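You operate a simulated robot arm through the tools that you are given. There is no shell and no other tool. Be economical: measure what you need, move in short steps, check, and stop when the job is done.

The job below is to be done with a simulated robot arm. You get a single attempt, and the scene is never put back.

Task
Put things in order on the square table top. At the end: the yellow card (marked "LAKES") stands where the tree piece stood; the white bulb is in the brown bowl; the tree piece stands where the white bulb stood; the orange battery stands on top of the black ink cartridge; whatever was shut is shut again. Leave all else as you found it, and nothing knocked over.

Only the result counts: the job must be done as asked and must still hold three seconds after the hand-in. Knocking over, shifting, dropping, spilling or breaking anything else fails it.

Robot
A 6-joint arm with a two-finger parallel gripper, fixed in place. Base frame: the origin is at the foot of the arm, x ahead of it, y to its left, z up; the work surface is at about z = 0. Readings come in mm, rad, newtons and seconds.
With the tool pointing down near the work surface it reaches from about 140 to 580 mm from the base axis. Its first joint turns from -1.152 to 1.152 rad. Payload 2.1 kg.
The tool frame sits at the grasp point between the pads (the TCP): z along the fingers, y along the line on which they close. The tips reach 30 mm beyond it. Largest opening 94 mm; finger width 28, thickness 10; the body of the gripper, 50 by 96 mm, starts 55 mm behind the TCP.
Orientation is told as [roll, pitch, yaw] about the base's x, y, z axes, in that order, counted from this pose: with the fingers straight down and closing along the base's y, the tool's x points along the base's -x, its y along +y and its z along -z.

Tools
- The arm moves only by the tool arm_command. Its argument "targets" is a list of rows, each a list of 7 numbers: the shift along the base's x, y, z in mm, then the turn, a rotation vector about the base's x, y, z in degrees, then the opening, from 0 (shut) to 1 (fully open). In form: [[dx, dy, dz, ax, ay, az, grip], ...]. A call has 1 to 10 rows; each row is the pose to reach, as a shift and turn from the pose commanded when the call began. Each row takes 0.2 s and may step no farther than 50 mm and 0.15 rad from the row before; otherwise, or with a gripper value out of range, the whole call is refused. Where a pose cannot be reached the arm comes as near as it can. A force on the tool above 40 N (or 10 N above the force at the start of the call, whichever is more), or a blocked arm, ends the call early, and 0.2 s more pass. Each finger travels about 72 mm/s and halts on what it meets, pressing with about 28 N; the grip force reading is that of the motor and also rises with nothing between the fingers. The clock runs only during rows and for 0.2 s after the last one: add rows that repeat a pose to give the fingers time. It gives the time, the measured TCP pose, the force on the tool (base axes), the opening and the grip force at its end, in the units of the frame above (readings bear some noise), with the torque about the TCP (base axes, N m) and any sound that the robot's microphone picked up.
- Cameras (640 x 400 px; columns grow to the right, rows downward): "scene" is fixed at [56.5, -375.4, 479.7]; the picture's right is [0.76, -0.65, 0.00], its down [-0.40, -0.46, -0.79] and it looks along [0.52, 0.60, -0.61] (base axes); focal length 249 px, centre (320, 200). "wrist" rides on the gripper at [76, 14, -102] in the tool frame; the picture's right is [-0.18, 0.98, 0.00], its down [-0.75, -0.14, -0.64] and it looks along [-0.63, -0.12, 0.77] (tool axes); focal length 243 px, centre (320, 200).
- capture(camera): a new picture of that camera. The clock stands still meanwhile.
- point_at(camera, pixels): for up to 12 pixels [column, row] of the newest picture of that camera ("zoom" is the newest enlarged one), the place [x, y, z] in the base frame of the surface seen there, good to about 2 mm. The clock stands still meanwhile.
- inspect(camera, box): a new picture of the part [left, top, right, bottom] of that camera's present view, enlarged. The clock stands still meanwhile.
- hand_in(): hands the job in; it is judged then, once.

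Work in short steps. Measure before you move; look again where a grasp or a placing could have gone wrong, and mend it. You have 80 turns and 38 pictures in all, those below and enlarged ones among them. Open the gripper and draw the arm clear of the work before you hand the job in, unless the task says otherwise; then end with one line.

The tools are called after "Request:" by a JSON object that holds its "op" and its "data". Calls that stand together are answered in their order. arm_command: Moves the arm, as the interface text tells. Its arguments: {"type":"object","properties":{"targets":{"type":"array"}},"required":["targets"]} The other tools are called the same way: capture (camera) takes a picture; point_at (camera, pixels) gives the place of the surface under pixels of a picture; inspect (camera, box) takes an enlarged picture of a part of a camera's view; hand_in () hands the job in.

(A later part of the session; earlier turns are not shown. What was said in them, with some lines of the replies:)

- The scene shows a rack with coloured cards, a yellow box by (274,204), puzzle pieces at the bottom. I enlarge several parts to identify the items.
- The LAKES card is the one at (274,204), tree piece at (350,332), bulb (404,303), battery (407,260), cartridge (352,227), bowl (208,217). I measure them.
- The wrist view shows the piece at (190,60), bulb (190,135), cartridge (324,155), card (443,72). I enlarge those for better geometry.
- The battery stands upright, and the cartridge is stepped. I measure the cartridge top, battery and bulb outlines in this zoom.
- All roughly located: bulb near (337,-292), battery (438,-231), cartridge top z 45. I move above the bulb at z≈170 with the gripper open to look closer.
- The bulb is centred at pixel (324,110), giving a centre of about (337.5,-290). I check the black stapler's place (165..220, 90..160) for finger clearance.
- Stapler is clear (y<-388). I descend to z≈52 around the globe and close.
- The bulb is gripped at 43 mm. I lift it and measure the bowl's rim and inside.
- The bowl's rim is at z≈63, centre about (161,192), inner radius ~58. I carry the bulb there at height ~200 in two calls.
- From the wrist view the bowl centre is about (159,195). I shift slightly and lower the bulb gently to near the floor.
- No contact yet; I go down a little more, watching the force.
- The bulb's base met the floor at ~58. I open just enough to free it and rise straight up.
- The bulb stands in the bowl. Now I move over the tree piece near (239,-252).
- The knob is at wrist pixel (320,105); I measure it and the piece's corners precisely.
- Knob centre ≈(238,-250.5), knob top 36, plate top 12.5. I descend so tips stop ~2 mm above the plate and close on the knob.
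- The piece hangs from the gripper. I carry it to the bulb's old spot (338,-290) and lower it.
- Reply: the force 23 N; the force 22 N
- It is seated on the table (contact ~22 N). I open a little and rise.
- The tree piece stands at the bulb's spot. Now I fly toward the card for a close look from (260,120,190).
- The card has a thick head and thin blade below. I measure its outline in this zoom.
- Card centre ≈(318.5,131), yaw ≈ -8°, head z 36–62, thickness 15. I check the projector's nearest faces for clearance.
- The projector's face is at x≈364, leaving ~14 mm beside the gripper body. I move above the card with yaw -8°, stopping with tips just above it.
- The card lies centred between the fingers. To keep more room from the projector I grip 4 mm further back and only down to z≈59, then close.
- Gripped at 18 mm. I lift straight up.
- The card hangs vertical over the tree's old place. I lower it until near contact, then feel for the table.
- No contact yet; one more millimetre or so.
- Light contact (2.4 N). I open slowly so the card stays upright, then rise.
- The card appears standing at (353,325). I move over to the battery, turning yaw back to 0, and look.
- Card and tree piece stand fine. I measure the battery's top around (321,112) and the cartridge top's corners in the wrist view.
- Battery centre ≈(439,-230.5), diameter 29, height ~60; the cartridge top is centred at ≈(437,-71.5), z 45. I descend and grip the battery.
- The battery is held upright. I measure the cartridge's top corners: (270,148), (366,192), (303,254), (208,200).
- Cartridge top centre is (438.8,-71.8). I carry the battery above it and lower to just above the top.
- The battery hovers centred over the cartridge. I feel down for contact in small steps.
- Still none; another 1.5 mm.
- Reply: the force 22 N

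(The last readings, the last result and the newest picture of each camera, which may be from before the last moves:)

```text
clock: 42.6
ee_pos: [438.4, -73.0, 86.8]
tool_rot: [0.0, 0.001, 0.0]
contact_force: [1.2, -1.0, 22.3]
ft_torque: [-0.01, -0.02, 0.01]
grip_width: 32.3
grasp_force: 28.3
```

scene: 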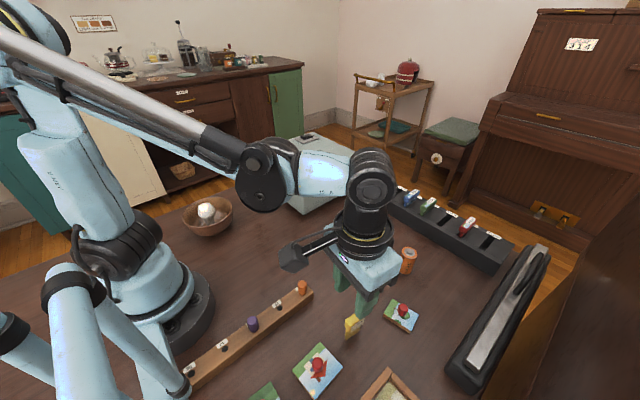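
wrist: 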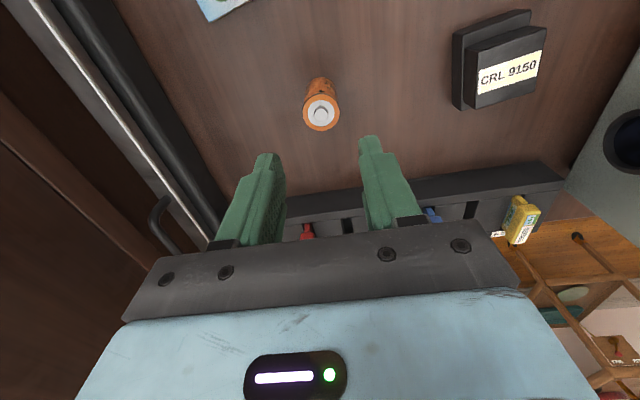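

Contact (22 N). I relax 0.5 mm, open slowly and rise.

Request:
{"op": "arm_command", "data": {"targets": [[0, 0, 0.5, 0, 0, 0, 0.2], [0, 0, 0.5, 0, 0, 0, 0.38], [0, 0, 0.5, 0, 0, 0, 0.48], [0, 0, 0.5, 0, 0, 0, 0.52], [0, 0, 0.5, 0, 0, 0, 0.52], [0, 0, 20, 0, 0, 0, 0.52], [0, 0, 55, 0, 0, 0, 0.52], [0, 0, 100, 0, 0, 0, 0.52]]}}

Request:
{"op": "arm_command", "data": {"targets": [[-40, 5, 25, 0, 0, 0, 0.6], [-80, 10, 50, 0, 0, 0, 0.7], [-120, 15, 75, 0, 0, 0, 0.8], [-150, 20, 100, 0, 0, 0, 0.9], [-160, 20, 130, 0, 0, 0, 1]]}}

Request:
{"op": "capture", "data": {"camera": "scene"}}

Request:
{"op": "inspect", "data": {"camera": "scene", "box": [300, 180, 460, 360]}}

```text
clock: 44.4
ee_pos: [440.2, -68.9, 187.7]
tool_rot: [0.001, 0.0, -0.004]
contact_force: [0.2, 0.1, 0.4]
ft_torque: [0.03, -0.02, 0.03]
grip_width: 48.8
grasp_force: 0.1
```

```text
clock: 45.6
ee_pos: [277.7, -52.9, 317.3]
tool_rot: [-0.001, -0.001, -0.003]
contact_force: [0.6, 0.9, 0.2]
ft_torque: [-0.01, 0.02, 0.0]
grip_width: 94.2
grasp_force: 0.0
```

```text
5 pictures are left
```

scene: 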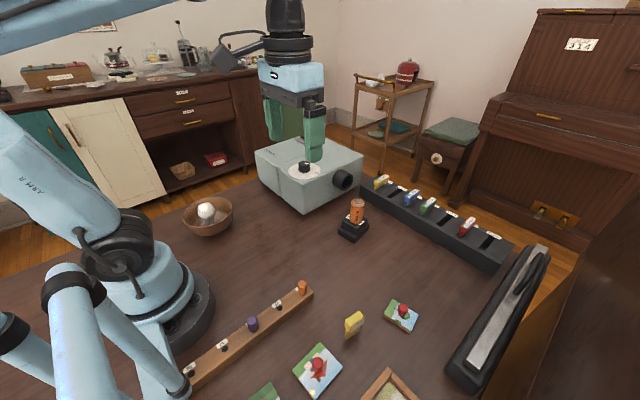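

```text
2.22 times, centred on (380, 270) of scene
```

zoom: 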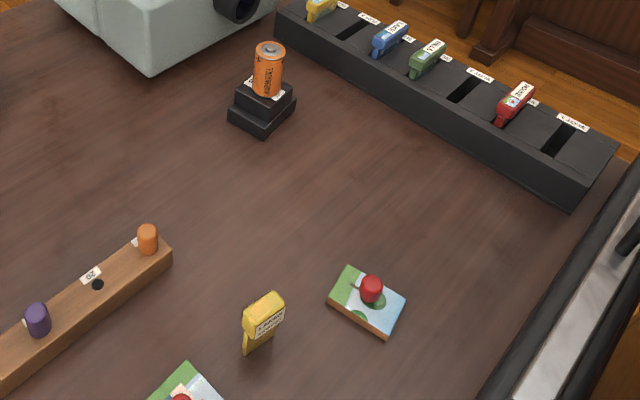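

Everything stands as asked: bulb in the bowl, tree piece and card at their new places, battery on the cartridge. Nothing was opened, and the arm is clear, so I hand in.

Request:
{"op": "hand_in", "data": {}}

```text
The job is handed in.
```

The job is handed in: the bulb is in the bowl, the tree piece is where the bulb stood, the LAKES card is where the tree piece stood, and the battery stands on the cartridge. I opened nothing, and the last pictures showed nothing else moved or knocked over.
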